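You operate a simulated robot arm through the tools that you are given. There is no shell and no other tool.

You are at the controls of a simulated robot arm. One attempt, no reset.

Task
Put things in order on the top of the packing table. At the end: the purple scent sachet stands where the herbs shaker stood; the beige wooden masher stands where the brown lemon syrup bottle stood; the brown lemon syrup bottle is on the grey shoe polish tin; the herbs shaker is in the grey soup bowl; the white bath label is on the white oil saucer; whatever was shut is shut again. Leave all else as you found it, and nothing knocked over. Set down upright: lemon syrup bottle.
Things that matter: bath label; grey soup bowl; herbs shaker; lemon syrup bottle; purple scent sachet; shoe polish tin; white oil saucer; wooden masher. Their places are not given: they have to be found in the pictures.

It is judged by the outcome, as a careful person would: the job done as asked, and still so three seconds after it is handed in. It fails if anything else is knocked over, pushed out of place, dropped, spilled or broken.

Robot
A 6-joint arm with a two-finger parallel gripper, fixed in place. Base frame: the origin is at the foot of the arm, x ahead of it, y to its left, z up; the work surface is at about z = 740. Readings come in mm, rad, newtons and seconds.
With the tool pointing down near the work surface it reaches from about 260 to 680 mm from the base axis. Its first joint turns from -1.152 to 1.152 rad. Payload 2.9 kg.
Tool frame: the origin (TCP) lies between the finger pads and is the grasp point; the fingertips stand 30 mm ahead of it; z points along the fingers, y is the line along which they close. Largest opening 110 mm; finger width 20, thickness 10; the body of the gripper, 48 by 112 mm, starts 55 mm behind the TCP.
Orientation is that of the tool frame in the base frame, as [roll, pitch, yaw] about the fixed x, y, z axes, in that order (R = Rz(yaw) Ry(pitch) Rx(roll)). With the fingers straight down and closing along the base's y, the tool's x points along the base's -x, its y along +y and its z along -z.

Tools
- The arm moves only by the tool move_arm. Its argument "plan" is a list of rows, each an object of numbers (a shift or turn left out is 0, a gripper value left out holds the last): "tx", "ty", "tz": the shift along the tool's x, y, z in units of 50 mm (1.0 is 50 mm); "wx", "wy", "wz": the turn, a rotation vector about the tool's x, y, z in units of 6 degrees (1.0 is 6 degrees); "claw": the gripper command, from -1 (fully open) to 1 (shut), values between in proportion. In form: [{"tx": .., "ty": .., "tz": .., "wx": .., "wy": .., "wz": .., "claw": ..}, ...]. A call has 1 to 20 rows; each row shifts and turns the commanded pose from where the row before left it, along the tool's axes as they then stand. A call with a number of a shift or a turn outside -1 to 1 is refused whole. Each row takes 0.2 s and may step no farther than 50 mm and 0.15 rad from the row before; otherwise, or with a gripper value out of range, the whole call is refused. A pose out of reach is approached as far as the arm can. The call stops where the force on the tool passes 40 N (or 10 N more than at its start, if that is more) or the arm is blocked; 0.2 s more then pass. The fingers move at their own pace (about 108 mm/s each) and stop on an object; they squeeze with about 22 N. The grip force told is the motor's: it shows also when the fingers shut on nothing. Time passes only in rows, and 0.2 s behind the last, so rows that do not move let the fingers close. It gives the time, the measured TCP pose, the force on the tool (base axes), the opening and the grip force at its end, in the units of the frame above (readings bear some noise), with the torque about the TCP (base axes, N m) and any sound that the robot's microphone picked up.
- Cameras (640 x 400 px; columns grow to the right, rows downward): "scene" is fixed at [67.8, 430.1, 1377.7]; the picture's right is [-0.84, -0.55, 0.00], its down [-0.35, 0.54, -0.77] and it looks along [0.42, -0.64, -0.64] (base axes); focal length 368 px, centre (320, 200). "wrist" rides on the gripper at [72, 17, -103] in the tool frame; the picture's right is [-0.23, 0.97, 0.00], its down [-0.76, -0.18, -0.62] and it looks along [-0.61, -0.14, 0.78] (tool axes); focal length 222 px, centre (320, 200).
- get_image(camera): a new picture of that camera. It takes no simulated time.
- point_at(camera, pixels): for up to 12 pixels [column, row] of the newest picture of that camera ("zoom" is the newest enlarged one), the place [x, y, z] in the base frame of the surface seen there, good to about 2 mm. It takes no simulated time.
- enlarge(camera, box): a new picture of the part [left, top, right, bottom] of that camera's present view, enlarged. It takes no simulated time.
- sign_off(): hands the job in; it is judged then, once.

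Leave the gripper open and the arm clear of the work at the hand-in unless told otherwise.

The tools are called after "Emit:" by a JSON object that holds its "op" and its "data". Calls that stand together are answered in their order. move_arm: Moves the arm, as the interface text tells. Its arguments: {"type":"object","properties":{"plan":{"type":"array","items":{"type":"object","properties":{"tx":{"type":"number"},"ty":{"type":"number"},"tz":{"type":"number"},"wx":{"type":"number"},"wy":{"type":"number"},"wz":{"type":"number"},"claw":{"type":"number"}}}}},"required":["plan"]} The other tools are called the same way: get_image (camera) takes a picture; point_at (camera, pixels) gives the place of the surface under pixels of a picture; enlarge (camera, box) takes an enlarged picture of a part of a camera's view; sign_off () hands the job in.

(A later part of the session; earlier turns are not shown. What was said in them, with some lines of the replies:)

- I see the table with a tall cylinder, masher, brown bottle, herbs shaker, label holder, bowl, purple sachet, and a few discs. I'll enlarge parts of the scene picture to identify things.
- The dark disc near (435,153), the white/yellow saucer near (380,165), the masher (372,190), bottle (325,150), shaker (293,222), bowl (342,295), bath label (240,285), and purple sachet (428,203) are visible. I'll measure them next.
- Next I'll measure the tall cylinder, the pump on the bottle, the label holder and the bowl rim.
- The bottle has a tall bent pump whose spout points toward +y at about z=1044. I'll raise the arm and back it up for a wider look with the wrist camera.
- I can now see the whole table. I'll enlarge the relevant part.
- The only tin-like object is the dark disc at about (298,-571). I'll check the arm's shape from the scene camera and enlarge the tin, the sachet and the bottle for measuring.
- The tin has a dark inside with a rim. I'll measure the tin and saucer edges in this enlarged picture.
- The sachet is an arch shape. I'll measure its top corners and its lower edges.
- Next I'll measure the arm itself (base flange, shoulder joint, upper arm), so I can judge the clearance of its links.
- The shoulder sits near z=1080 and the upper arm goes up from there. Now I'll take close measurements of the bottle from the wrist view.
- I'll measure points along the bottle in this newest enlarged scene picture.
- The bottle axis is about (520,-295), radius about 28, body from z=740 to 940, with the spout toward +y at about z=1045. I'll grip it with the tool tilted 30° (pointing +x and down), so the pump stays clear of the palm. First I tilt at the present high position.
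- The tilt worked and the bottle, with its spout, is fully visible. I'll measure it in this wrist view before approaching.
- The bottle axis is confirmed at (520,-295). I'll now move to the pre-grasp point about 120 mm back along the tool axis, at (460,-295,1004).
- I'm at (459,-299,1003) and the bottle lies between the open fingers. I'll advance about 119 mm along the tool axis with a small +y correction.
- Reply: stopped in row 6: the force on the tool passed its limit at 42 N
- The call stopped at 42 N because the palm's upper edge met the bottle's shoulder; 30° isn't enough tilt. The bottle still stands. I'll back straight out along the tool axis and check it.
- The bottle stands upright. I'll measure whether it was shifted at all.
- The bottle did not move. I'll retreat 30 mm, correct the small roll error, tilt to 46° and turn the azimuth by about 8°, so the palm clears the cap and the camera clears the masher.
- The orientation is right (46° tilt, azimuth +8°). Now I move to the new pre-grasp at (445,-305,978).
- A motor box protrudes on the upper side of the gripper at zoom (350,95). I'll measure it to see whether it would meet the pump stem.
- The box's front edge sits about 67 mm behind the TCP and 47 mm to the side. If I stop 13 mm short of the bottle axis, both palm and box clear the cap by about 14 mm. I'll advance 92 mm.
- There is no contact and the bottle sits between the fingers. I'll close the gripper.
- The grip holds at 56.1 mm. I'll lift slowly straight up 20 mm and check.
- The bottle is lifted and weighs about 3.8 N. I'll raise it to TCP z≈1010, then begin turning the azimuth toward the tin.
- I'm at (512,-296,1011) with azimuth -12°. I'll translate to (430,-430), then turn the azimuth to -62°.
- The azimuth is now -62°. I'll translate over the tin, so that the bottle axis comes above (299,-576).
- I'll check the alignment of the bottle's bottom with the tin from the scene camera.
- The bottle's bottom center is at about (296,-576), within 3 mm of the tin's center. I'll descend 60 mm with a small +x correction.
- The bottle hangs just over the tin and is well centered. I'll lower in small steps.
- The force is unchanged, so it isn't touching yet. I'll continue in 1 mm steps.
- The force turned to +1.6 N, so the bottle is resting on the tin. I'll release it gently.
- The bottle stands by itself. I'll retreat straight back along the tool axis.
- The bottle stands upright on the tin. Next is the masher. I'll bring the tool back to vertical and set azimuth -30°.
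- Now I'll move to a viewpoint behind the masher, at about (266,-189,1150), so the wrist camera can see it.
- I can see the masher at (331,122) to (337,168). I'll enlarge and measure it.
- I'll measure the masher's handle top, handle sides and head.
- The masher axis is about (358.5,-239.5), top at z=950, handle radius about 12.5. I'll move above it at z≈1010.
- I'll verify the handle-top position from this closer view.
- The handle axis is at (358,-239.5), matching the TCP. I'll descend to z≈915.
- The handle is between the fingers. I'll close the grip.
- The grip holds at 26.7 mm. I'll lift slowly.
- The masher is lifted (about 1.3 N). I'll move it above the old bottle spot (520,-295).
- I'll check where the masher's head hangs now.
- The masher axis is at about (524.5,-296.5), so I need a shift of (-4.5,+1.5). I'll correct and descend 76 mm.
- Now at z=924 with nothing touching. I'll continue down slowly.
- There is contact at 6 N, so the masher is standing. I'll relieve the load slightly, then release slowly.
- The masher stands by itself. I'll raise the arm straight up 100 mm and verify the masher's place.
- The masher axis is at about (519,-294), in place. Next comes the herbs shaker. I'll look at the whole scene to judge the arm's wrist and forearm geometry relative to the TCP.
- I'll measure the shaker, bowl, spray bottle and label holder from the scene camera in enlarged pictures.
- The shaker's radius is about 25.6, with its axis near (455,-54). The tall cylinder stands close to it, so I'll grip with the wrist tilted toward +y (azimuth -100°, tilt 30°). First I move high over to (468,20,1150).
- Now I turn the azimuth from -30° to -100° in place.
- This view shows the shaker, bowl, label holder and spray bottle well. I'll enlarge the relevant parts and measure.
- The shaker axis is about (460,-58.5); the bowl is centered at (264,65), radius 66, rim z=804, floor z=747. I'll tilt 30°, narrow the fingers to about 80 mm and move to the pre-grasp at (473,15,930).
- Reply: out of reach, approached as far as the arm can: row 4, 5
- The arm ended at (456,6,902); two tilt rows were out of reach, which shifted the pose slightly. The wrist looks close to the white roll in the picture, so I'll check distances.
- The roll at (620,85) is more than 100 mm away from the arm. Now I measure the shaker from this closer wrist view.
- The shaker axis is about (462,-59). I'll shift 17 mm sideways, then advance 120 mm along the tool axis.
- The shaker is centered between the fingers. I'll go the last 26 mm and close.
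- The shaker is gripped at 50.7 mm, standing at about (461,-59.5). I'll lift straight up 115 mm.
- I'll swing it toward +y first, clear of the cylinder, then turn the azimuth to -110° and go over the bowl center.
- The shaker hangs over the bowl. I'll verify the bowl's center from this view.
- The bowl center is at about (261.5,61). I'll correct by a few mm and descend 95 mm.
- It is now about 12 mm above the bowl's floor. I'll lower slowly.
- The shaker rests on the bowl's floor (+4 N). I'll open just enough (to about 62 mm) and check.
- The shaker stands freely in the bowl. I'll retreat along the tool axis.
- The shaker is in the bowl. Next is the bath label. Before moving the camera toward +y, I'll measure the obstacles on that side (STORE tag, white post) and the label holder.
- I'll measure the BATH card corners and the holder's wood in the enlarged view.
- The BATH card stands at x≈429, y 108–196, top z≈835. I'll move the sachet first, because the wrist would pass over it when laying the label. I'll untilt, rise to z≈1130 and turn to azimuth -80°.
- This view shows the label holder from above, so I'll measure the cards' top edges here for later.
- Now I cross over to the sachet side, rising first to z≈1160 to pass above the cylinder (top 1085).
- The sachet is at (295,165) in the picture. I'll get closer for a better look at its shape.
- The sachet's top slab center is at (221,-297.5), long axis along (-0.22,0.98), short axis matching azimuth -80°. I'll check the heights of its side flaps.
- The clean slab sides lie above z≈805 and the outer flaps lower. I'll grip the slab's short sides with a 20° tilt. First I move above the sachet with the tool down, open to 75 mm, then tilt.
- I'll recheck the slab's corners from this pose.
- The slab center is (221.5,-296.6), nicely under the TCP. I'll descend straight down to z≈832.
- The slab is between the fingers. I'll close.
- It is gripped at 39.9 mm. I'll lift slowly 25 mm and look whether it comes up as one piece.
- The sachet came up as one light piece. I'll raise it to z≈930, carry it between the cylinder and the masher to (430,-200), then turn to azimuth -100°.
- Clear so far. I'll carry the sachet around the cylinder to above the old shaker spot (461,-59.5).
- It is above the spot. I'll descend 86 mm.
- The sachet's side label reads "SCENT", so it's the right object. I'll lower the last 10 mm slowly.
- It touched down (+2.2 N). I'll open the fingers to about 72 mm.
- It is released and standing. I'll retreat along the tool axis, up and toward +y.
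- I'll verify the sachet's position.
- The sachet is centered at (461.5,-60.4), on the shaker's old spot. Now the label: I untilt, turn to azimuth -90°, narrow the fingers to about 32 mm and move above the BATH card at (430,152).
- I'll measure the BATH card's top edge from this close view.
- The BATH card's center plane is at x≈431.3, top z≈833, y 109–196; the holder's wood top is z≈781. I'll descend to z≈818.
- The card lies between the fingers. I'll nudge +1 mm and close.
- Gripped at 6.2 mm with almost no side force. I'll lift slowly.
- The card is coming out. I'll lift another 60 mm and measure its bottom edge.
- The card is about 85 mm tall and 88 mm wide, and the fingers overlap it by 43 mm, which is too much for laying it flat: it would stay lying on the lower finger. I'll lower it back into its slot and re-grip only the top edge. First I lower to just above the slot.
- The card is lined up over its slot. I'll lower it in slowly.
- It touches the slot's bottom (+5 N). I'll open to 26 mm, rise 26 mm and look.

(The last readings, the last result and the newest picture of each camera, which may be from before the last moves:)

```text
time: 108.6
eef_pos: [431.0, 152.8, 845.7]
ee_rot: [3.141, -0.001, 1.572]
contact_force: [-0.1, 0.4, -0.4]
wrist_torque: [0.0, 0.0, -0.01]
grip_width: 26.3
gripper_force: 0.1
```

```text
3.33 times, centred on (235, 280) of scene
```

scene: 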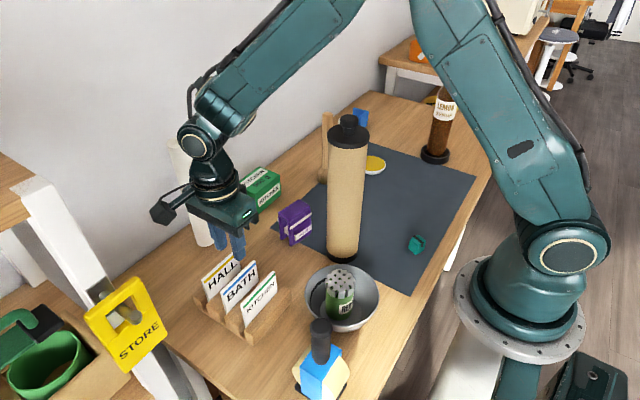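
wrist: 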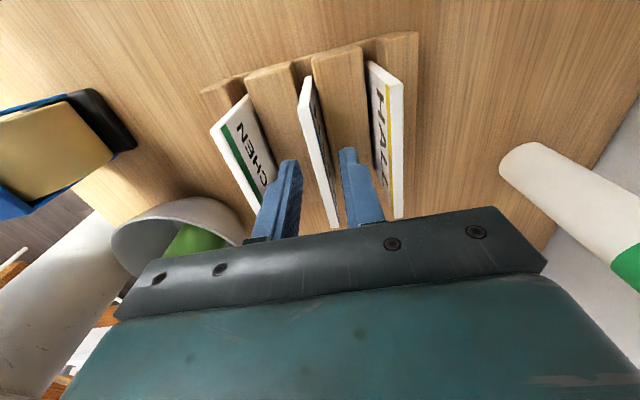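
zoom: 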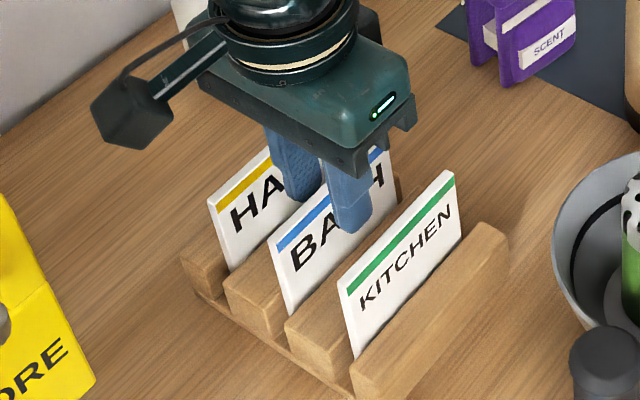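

The card is back in its slot and the fingers overlap only its top 18 mm. I'll close again.

Emit:
{"op": "move_arm", "data": {"plan": [{"claw": 0.75}, {"claw": 1}, {}, {}]}}

```text
time: 109.6
eef_pos: [430.1, 152.6, 846.1]
ee_rot: [3.141, -0.001, 1.574]
contact_force: [0.0, 1.2, 1.6]
wrist_torque: [0.02, -0.05, -0.02]
grip_width: 5.9
gripper_force: 22.0
```

Emit:
{"op": "move_arm", "data": {"plan": [{"tz": -0.1}, {"tz": -0.2}, {"tz": -0.4}, {"tz": -0.5}, {"tz": -0.5}, {"tz": -0.5}, {}, {}]}}

Emit:
{"op": "get_image", "data": {"camera": "wrist"}}

Emit:
{"op": "enlarge", "data": {"camera": "scene", "box": [160, 130, 310, 300]}}

```text
time: 111.4
eef_pos: [431.7, 151.8, 956.9]
ee_rot: [-3.141, 0.001, 1.572]
contact_force: [0.0, -1.1, -0.8]
wrist_torque: [-0.03, 0.0, 0.0]
grip_width: 5.9
gripper_force: 22.3
```

```text
taken
```

wrist: 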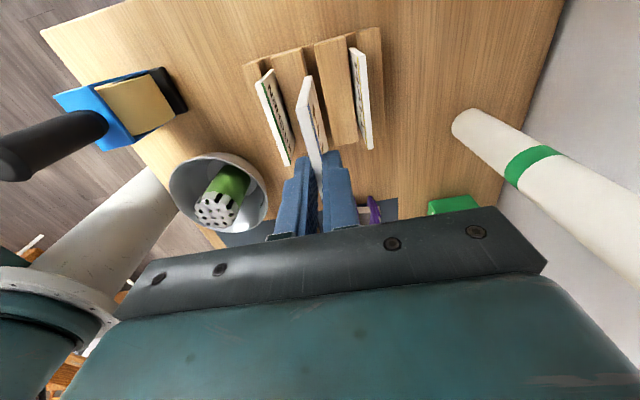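

```text
2.35 times, centred on (235, 215) of scene
```

zoom: 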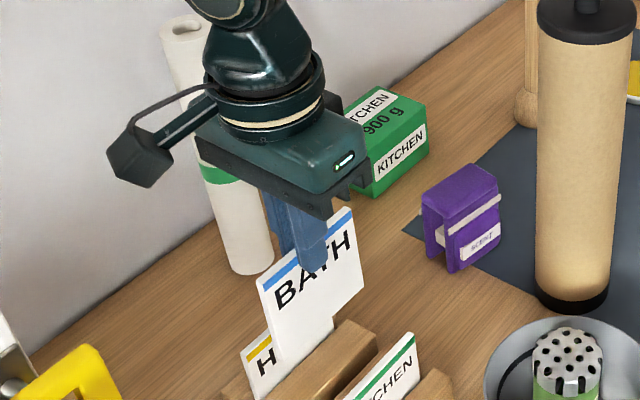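

The card is held by its top 12–18 mm. I'll raise it a bit and carry it around the cylinder to (440,-200).

Emit:
{"op": "move_arm", "data": {"plan": [{"tz": -0.46}, {"tx": -0.747, "ty": 0.287}, {"tx": -0.747, "ty": 0.287}, {"tx": -0.747, "ty": 0.287}, {"tx": -0.8}, {"tx": -0.8}, {"tx": -0.8}, {"tx": -0.8, "ty": -0.233}, {"tx": -0.8, "ty": -0.233}, {"tx": -0.8, "ty": -0.233}, {}, {}]}}

Emit:
{"op": "get_image", "data": {"camera": "wrist"}}

Emit:
{"op": "get_image", "data": {"camera": "scene"}}

```text
time: 114.0
eef_pos: [441.6, -200.7, 977.3]
ee_rot: [3.141, 0.0, 1.573]
contact_force: [-0.1, -0.2, 0.6]
wrist_torque: [0.0, -0.02, 0.01]
grip_width: 6.0
gripper_force: 22.1
```

```text
taken
```

wrist: 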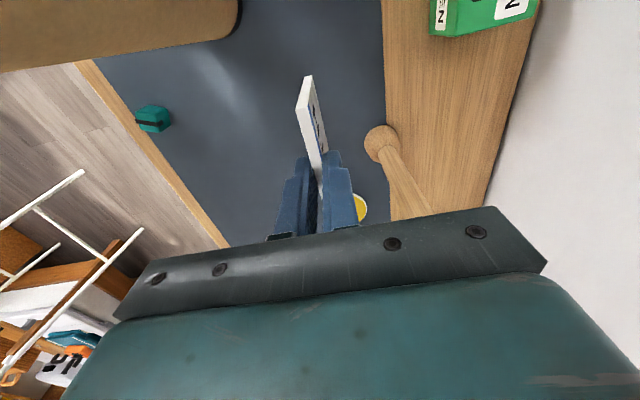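

```text
taken
```

scene: 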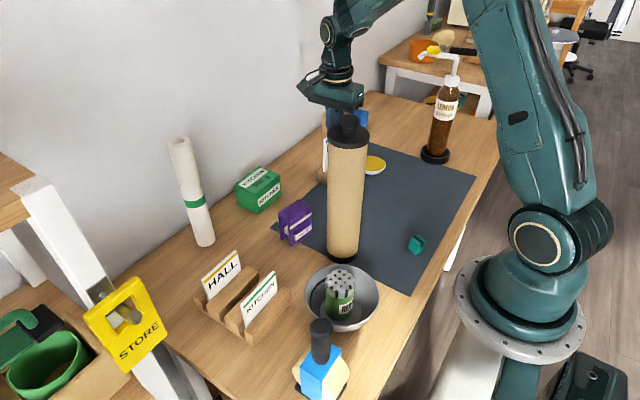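

Clear. I'll turn the azimuth to -133.5°, then move over toward the saucer.

Emit:
{"op": "move_arm", "data": {"plan": [{"wz": 0.9078}, {"wz": 0.9078}, {"wz": 0.9078}, {"wz": 0.9078}, {"wz": 0.9078}, {"wz": 0.9078}, {"wz": 0.9078}, {"wz": 0.9078}, {"tx": -0.636, "ty": 0.396, "tz": 0.068}, {"tx": -0.636, "ty": 0.396, "tz": 0.068}, {"tx": -0.636, "ty": 0.396, "tz": 0.068}, {"tx": -0.636, "ty": 0.396, "tz": 0.068}, {"tx": -0.636, "ty": 0.396, "tz": 0.068}, {}, {}]}}

Emit:
{"op": "get_image", "data": {"camera": "wrist"}}

Emit:
{"op": "get_image", "data": {"camera": "scene"}}

```text
time: 117.2
eef_pos: [402.2, -383.5, 962.1]
ee_rot: [3.141, -0.001, 0.813]
contact_force: [0.2, -0.3, -0.6]
wrist_torque: [0.0, -0.03, -0.01]
grip_width: 5.9
gripper_force: 22.1
```

```text
taken
```

wrist: 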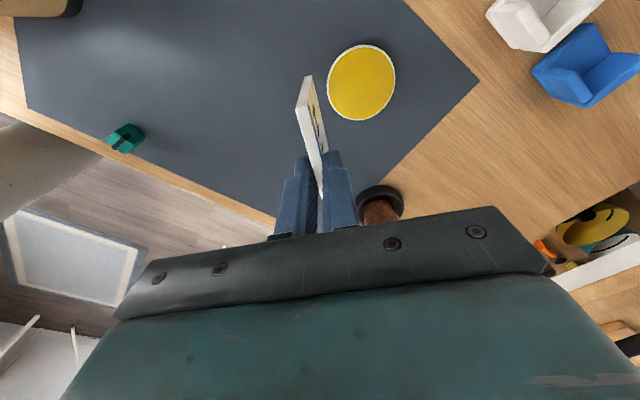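

```text
taken
```

scene: 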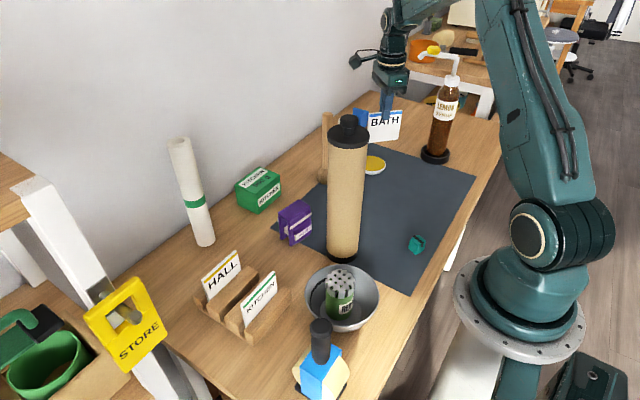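

I'll re-measure the saucer from here.

Emit:
{"op": "point_at", "data": {"camera": "wrist", "pixels": [[328, 85], [395, 78], [364, 46], [358, 119], [362, 82], [340, 56], [385, 108]]}}

Emit:
{"op": "enlarge", "data": {"camera": "wrist", "box": [300, 20, 430, 140]}}

```text
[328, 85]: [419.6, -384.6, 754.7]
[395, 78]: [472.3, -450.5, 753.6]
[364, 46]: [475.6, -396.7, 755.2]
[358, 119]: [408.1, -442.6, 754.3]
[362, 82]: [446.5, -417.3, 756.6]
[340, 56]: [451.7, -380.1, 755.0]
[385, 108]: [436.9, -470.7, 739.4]
```

```text
3.33 times, centred on (365, 80) of wrist
```

zoom: 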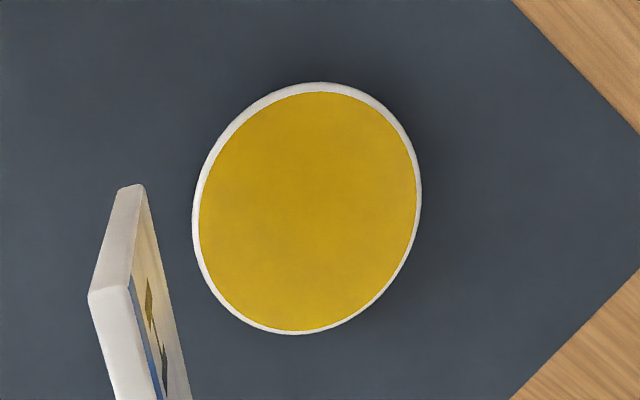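

The saucer center is about (442,-418), radius 41, z≈755. I'll tilt the tool 70° outward about its x axis, so the card becomes nearly flat, still high above.

Emit:
{"op": "move_arm", "data": {"plan": [{"wx": -0.9725}, {"wx": -0.9725}, {"wx": -0.9725}, {"wx": -0.9725}, {"wx": -0.9725}, {"wx": -0.9725}, {"wx": -0.9725}, {"wx": -0.9725}, {"wx": -0.9725}, {"wx": -0.9725}, {"wx": -0.9725}, {"wx": -0.9725}, {}, {}]}}

Emit:
{"op": "get_image", "data": {"camera": "wrist"}}

Emit:
{"op": "get_image", "data": {"camera": "scene"}}

```text
time: 120.2
eef_pos: [401.8, -381.9, 961.6]
ee_rot: [1.92, 0.002, 0.812]
contact_force: [0.2, -0.2, -0.1]
wrist_torque: [0.02, -0.01, -0.01]
grip_width: 5.9
gripper_force: 21.6
```

```text
taken
```

wrist: 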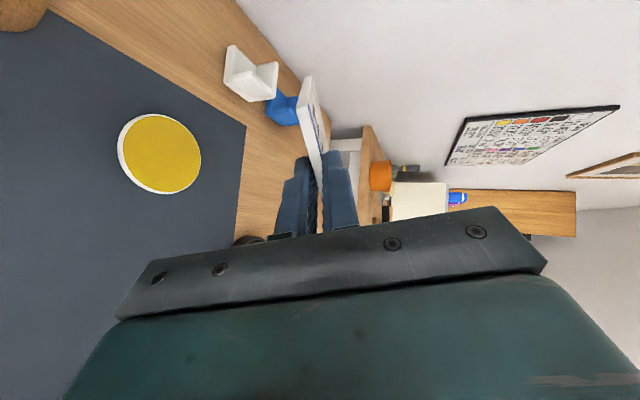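

```text
taken
```

scene: 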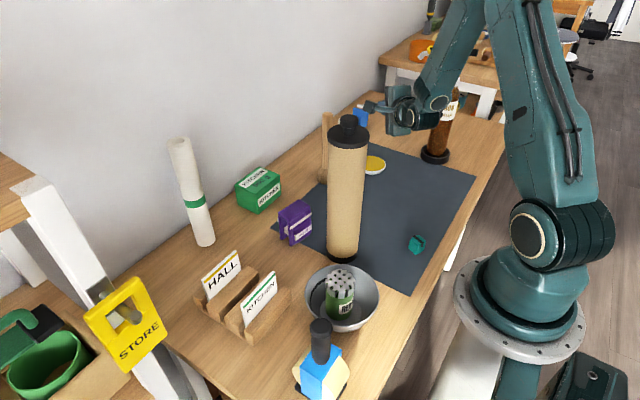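

The card is now 20° from horizontal. I'll descend 157 mm with a small horizontal correction.

Emit:
{"op": "move_arm", "data": {"plan": [{"tx": 0.007, "ty": -0.7275, "tz": 0.291}, {"tx": 0.007, "ty": -0.7275, "tz": 0.291}, {"tx": 0.007, "ty": -0.7275, "tz": 0.291}, {"tx": 0.007, "ty": -0.7275, "tz": 0.291}, {}, {}]}}

Emit:
{"op": "get_image", "data": {"camera": "wrist"}}

Emit:
{"op": "get_image", "data": {"camera": "scene"}}

```text
time: 121.6
eef_pos: [406.0, -386.0, 802.4]
ee_rot: [1.92, 0.0, 0.813]
contact_force: [0.0, 0.4, 0.3]
wrist_torque: [0.02, 0.03, -0.01]
grip_width: 6.1
gripper_force: 22.7
```

```text
taken
```

wrist: 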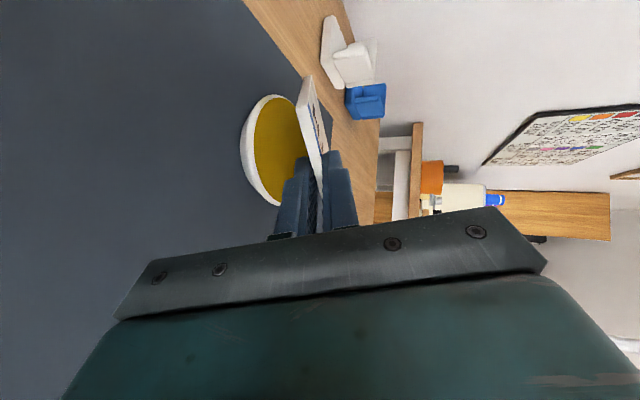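

```text
taken
```

scene: 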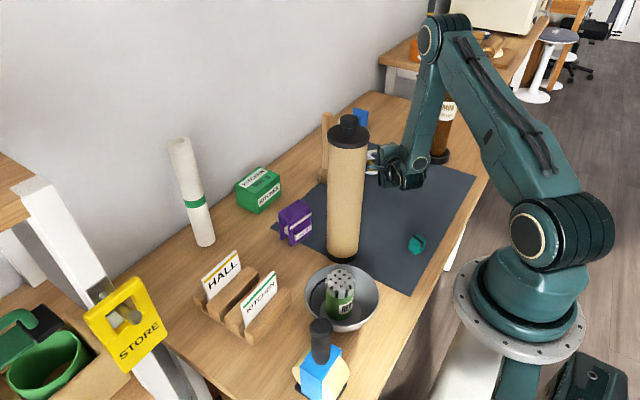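

Emit:
{"op": "enlarge", "data": {"camera": "wrist", "box": [220, 60, 380, 220]}}

Emit:
{"op": "point_at", "data": {"camera": "wrist", "pixels": [[303, 100], [310, 80], [320, 150], [270, 100], [245, 150], [270, 195], [300, 160], [285, 130]]}}

```text
2.50 times, centred on (300, 140) of wrist
```

zoom: 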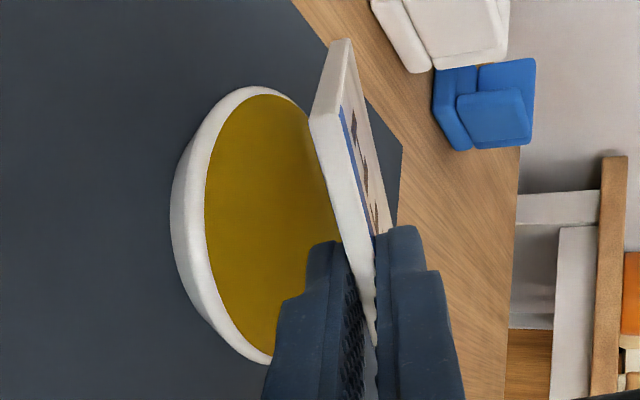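

```text
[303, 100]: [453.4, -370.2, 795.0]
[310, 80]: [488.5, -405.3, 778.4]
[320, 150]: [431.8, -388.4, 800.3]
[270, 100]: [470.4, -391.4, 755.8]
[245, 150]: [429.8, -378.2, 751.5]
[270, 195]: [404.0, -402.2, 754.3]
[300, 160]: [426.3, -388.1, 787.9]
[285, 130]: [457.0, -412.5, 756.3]
```

The card hangs correctly over the saucer. I'll lower 6 mm, then in 1 mm steps.

Emit:
{"op": "move_arm", "data": {"plan": [{"ty": -0.0564, "tz": 0.0205}, {"ty": -0.0564, "tz": 0.0205}, {}, {}]}}

```text
time: 122.6
eef_pos: [405.9, -386.0, 798.3]
ee_rot: [1.922, -0.001, 0.812]
contact_force: [0.2, 0.0, -0.3]
wrist_torque: [0.02, -0.03, 0.01]
grip_width: 6.0
gripper_force: 22.2
```

Emit:
{"op": "move_arm", "data": {"plan": [{"ty": -0.0282, "tz": 0.0103}, {"ty": -0.0282, "tz": 0.0103}, {}, {}]}}

Emit:
{"op": "enlarge", "data": {"camera": "wrist", "box": [220, 60, 380, 220]}}

```text
time: 123.6
eef_pos: [406.9, -384.2, 796.5]
ee_rot: [1.92, -0.001, 0.813]
contact_force: [-0.1, -0.6, -0.6]
wrist_torque: [0.02, 0.04, -0.02]
grip_width: 5.9
gripper_force: 21.5
```

```text
2.50 times, centred on (300, 140) of wrist
```

zoom: 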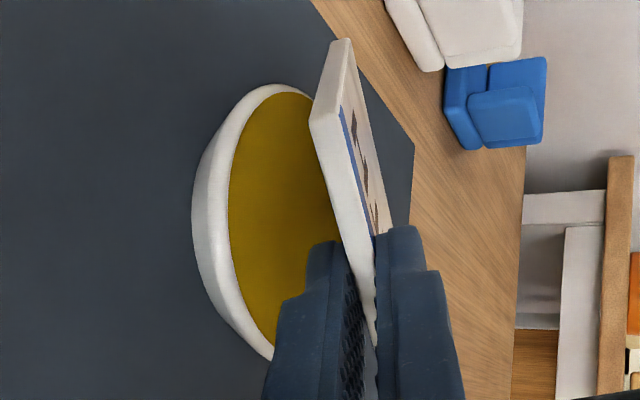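

I'll shift 4 mm inward so the card's lower edge lands inside the rim, and continue down.

Emit:
{"op": "move_arm", "data": {"plan": [{"ty": -0.027, "tz": -0.075}, {"ty": -0.0188, "tz": 0.0068}, {"ty": -0.0188, "tz": 0.0068}, {}, {}]}}

```text
time: 124.8
eef_pos: [403.2, -382.6, 793.7]
ee_rot: [1.919, 0.001, 0.811]
contact_force: [0.7, 0.3, -0.3]
wrist_torque: [0.06, 0.02, 0.02]
grip_width: 5.7
gripper_force: 22.6
```

Emit:
{"op": "move_arm", "data": {"plan": [{"ty": -0.0188, "tz": 0.0068}, {"ty": -0.0188, "tz": 0.0068}, {}, {}]}}

```text
time: 125.8
eef_pos: [403.4, -381.5, 792.7]
ee_rot: [1.919, -0.002, 0.811]
contact_force: [0.3, 0.3, 1.2]
wrist_torque: [-0.11, -0.14, -0.05]
grip_width: 5.6
gripper_force: 21.6
```

Light contact: about 1.2 N with a matching torque at the card's far edge. I'll open the fingers to about 20 mm so the card rests on the saucer and the lower finger, then check.

Emit:
{"op": "move_arm", "data": {"plan": [{"claw": 0.62}, {}, {}]}}

Emit:
{"op": "enlarge", "data": {"camera": "wrist", "box": [220, 60, 380, 220]}}

```text
time: 126.6
eef_pos: [403.8, -381.7, 791.7]
ee_rot: [1.921, 0.0, 0.811]
contact_force: [-0.3, 1.1, 0.3]
wrist_torque: [0.0, -0.02, 0.0]
grip_width: 21.1
gripper_force: 0.3
```

```text
2.50 times, centred on (300, 140) of wrist
```

zoom: 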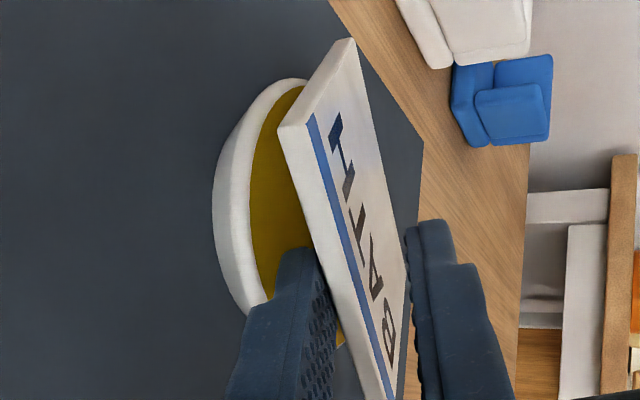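

The card rests with its far edge on the saucer and its top edge on the lower finger. I'll pull the fingers out quickly along the tool axis.

Emit:
{"op": "move_arm", "data": {"plan": [{"tz": -1}, {"tz": -0.6}, {}, {}]}}

Emit:
{"op": "get_image", "data": {"camera": "wrist"}}

Emit:
{"op": "get_image", "data": {"camera": "scene"}}

```text
time: 127.6
eef_pos: [348.6, -329.2, 820.2]
ee_rot: [1.92, 0.001, 0.813]
contact_force: [0.6, -0.4, 0.7]
wrist_torque: [0.0, 0.02, -0.03]
grip_width: 20.9
gripper_force: 0.0
```

```text
taken
```

wrist: 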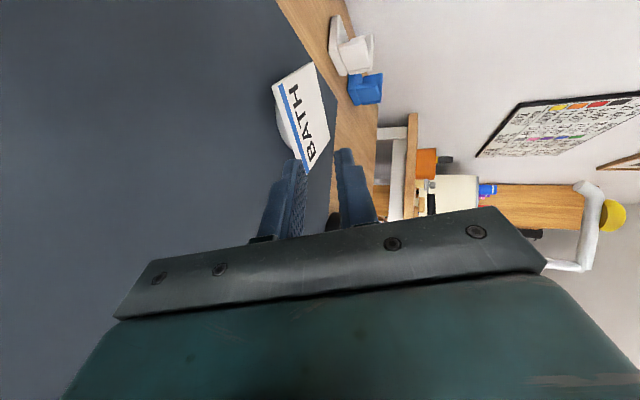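

```text
taken
```

scene: 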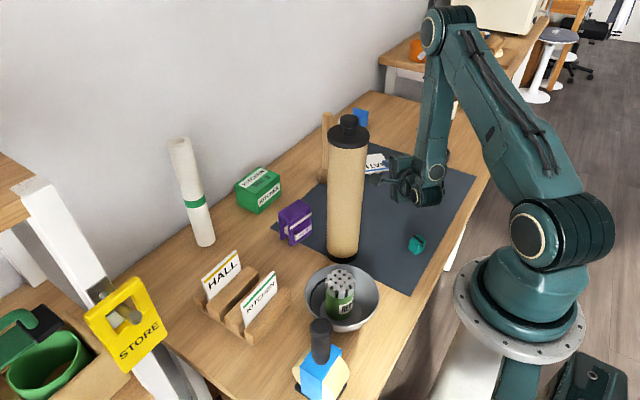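

The card has fallen onto the saucer. I'll look closer and measure it.

Emit:
{"op": "enlarge", "data": {"camera": "wrist", "box": [240, 40, 360, 190]}}

Emit:
{"op": "point_at", "data": {"camera": "wrist", "pixels": [[275, 86], [312, 66], [327, 140], [306, 168], [300, 115], [285, 88], [318, 80], [320, 145]]}}

Emit:
{"op": "enlarge", "data": {"camera": "scene", "box": [340, 130, 440, 210]}}

```text
2.67 times, centred on (300, 115) of wrist
```

zoom: 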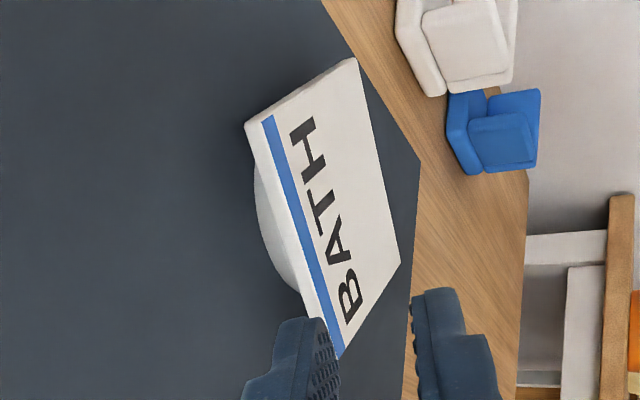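

```text
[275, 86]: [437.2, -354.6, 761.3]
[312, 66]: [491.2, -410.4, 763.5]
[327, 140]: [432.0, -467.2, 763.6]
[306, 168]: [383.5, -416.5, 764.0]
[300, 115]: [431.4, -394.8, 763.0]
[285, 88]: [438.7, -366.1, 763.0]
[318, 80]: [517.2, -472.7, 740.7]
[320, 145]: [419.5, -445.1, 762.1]
```

```text
5.00 times, centred on (390, 170) of scene
```

zoom: 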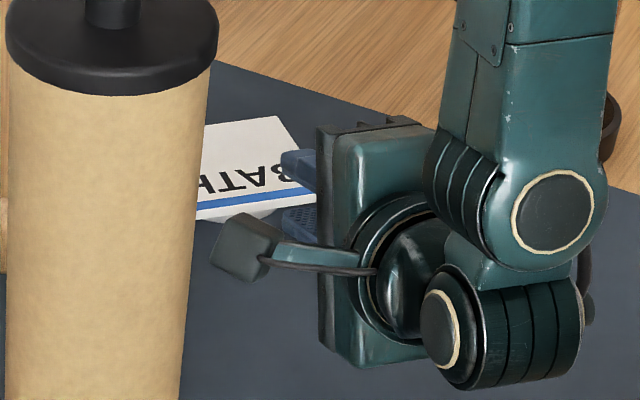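

The BATH card lies flat on the saucer, centered at about (436,-412), z=763. I'll rise 80 mm, then bring the tool back to vertical away from everything.

Emit:
{"op": "move_arm", "data": {"plan": [{"ty": 0.5, "tz": -0.18}, {"ty": 0.5, "tz": -0.18}, {"ty": 0.5, "tz": -0.18}, {"wx": 0.9725}, {"wx": 0.9725}, {"wx": 0.9725}, {"wx": 0.9725}, {"wx": 0.9725}, {"wx": 0.9725}, {"wx": 0.9725}, {"wx": 0.9725}, {"wx": 0.9725}, {"wx": 0.9725}, {"wx": 0.9725}, {"wx": 0.9725}, {}]}}

Emit:
{"op": "get_image", "data": {"camera": "scene"}}

Emit:
{"op": "get_image", "data": {"camera": "wrist"}}

```text
time: 131.0
eef_pos: [349.0, -330.1, 899.8]
ee_rot: [-3.139, 0.001, 0.812]
contact_force: [-0.2, -0.6, -0.7]
wrist_torque: [0.01, 0.0, -0.01]
grip_width: 20.9
gripper_force: 0.0
```

```text
taken
```

scene: 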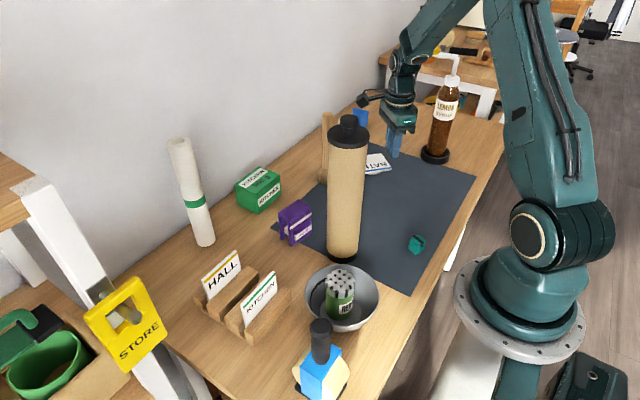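

```text
taken
```

wrist: 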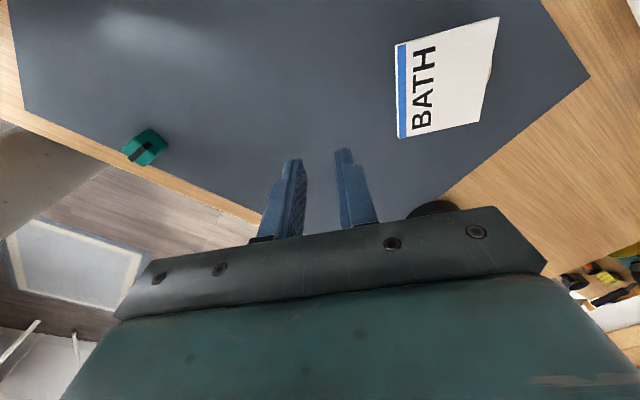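

Now I'll rise to about z=1130, open the gripper fully, and turn to a neutral azimuth for a final inspection.

Emit:
{"op": "move_arm", "data": {"plan": [{"tz": -0.9}, {"tz": -0.9}, {"tz": -0.9}, {"tz": -0.9}, {"tz": -0.9, "claw": -1}, {"wz": -1}, {"wz": -1}, {"wz": -1}, {"wz": -1}, {"wz": -1}, {"wz": -1}, {"wz": -1}, {"wz": -1}, {"wz": -1}, {"wz": -1}, {"wz": -1}, {"wz": -1}, {"wz": -1}, {"wz": -1}, {}]}}

Emit:
{"op": "get_image", "data": {"camera": "wrist"}}

Emit:
{"op": "get_image", "data": {"camera": "scene"}}

```text
time: 135.2
eef_pos: [348.9, -330.0, 1125.1]
ee_rot: [-3.141, 0.001, 2.279]
contact_force: [-0.2, -0.5, -0.6]
wrist_torque: [0.0, 0.03, 0.01]
grip_width: 110.0
gripper_force: 0.1
```

```text
taken
```

wrist: 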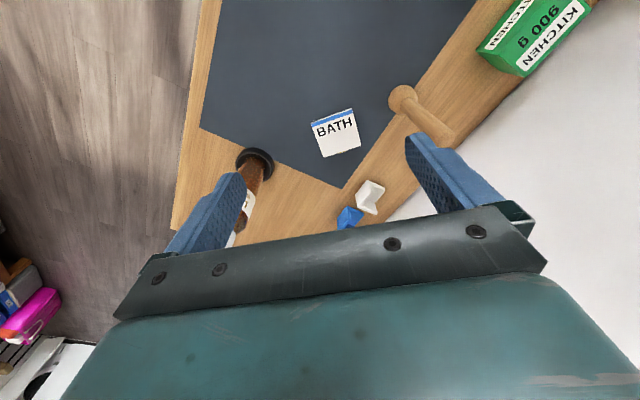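

```text
taken
```

scene: 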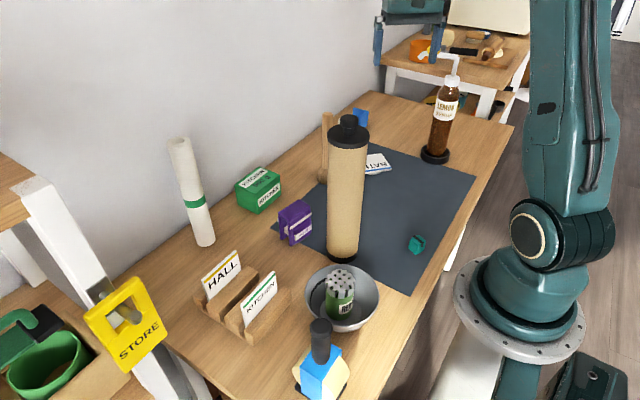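

I'll take enlarged looks for a last check of all items.

Emit:
{"op": "enlarge", "data": {"camera": "scene", "box": [300, 60, 500, 200]}}

Emit:
{"op": "enlarge", "data": {"camera": "scene", "box": [180, 150, 390, 350]}}

Emit:
{"op": "point_at", "data": {"camera": "scene", "pixels": [[440, 145], [445, 110], [450, 80], [376, 163], [327, 115], [343, 255], [348, 120], [415, 243]]}}

```text
2.86 times, centred on (400, 130) of scene
```

zoom: 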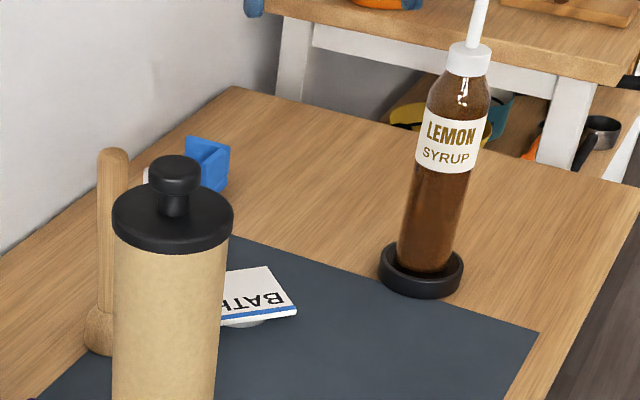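

```text
2.00 times, centred on (285, 250) of scene
```

zoom: 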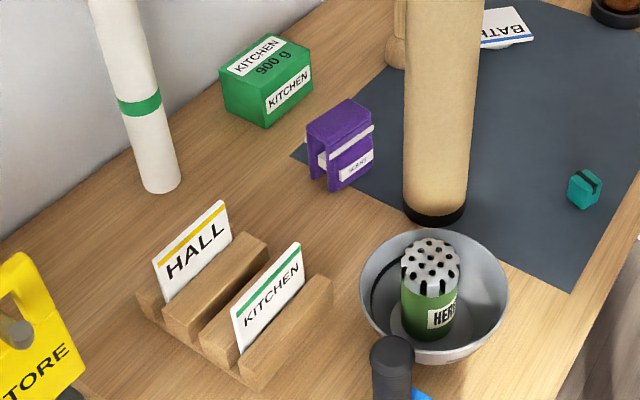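

```text
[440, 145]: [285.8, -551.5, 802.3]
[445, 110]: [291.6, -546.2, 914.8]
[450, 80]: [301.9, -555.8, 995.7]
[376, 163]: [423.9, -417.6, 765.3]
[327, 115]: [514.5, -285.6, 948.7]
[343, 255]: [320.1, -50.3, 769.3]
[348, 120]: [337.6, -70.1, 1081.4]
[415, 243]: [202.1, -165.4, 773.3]
```

Everything is in order: the bottle is upright on the tin, the masher is on the bottle's old spot, the shaker is in the bowl, the sachet is on the shaker's old spot, and the bath label lies flat on the saucer. The other objects are unmoved, nothing I saw was opened, the gripper is open and the arm is clear. I'm handing in the job.

Emit:
{"op": "sign_off", "data": {}}

```text
The job is handed in.
```

I've handed in the job, with all five items where you asked. I measured positions with the cameras after each placement:

| Item | Where it is now |
|---|---|
| Lemon syrup bottle | Upright on the shoe polish tin, within a few mm of its center |
| Wooden masher | Standing where the bottle stood |
| Herbs shaker | Standing on the floor of the grey soup bowl |
| Purple scent sachet | Standing where the shaker stood, within about 2 mm |
| Bath label | Lying flat on the white oil saucer, about 8 mm off center |

- **Contact with the bottle:** my first approach touched its shoulder and the arm stopped at 42 N. It did not tip, and I measured no shift afterwards, so I tilted the gripper further and tried again.
- **Re-gripping the label:** I put the label back into its slot once to hold it nearer the top edge. The HALL and KITCHEN cards next to it still stand in their slots.
- **Shut items:** I opened nothing, so nothing needed shutting again.

In the last pictures everything else looked undisturbed and nothing was knocked over. The gripper is open and the arm is clear of the table.
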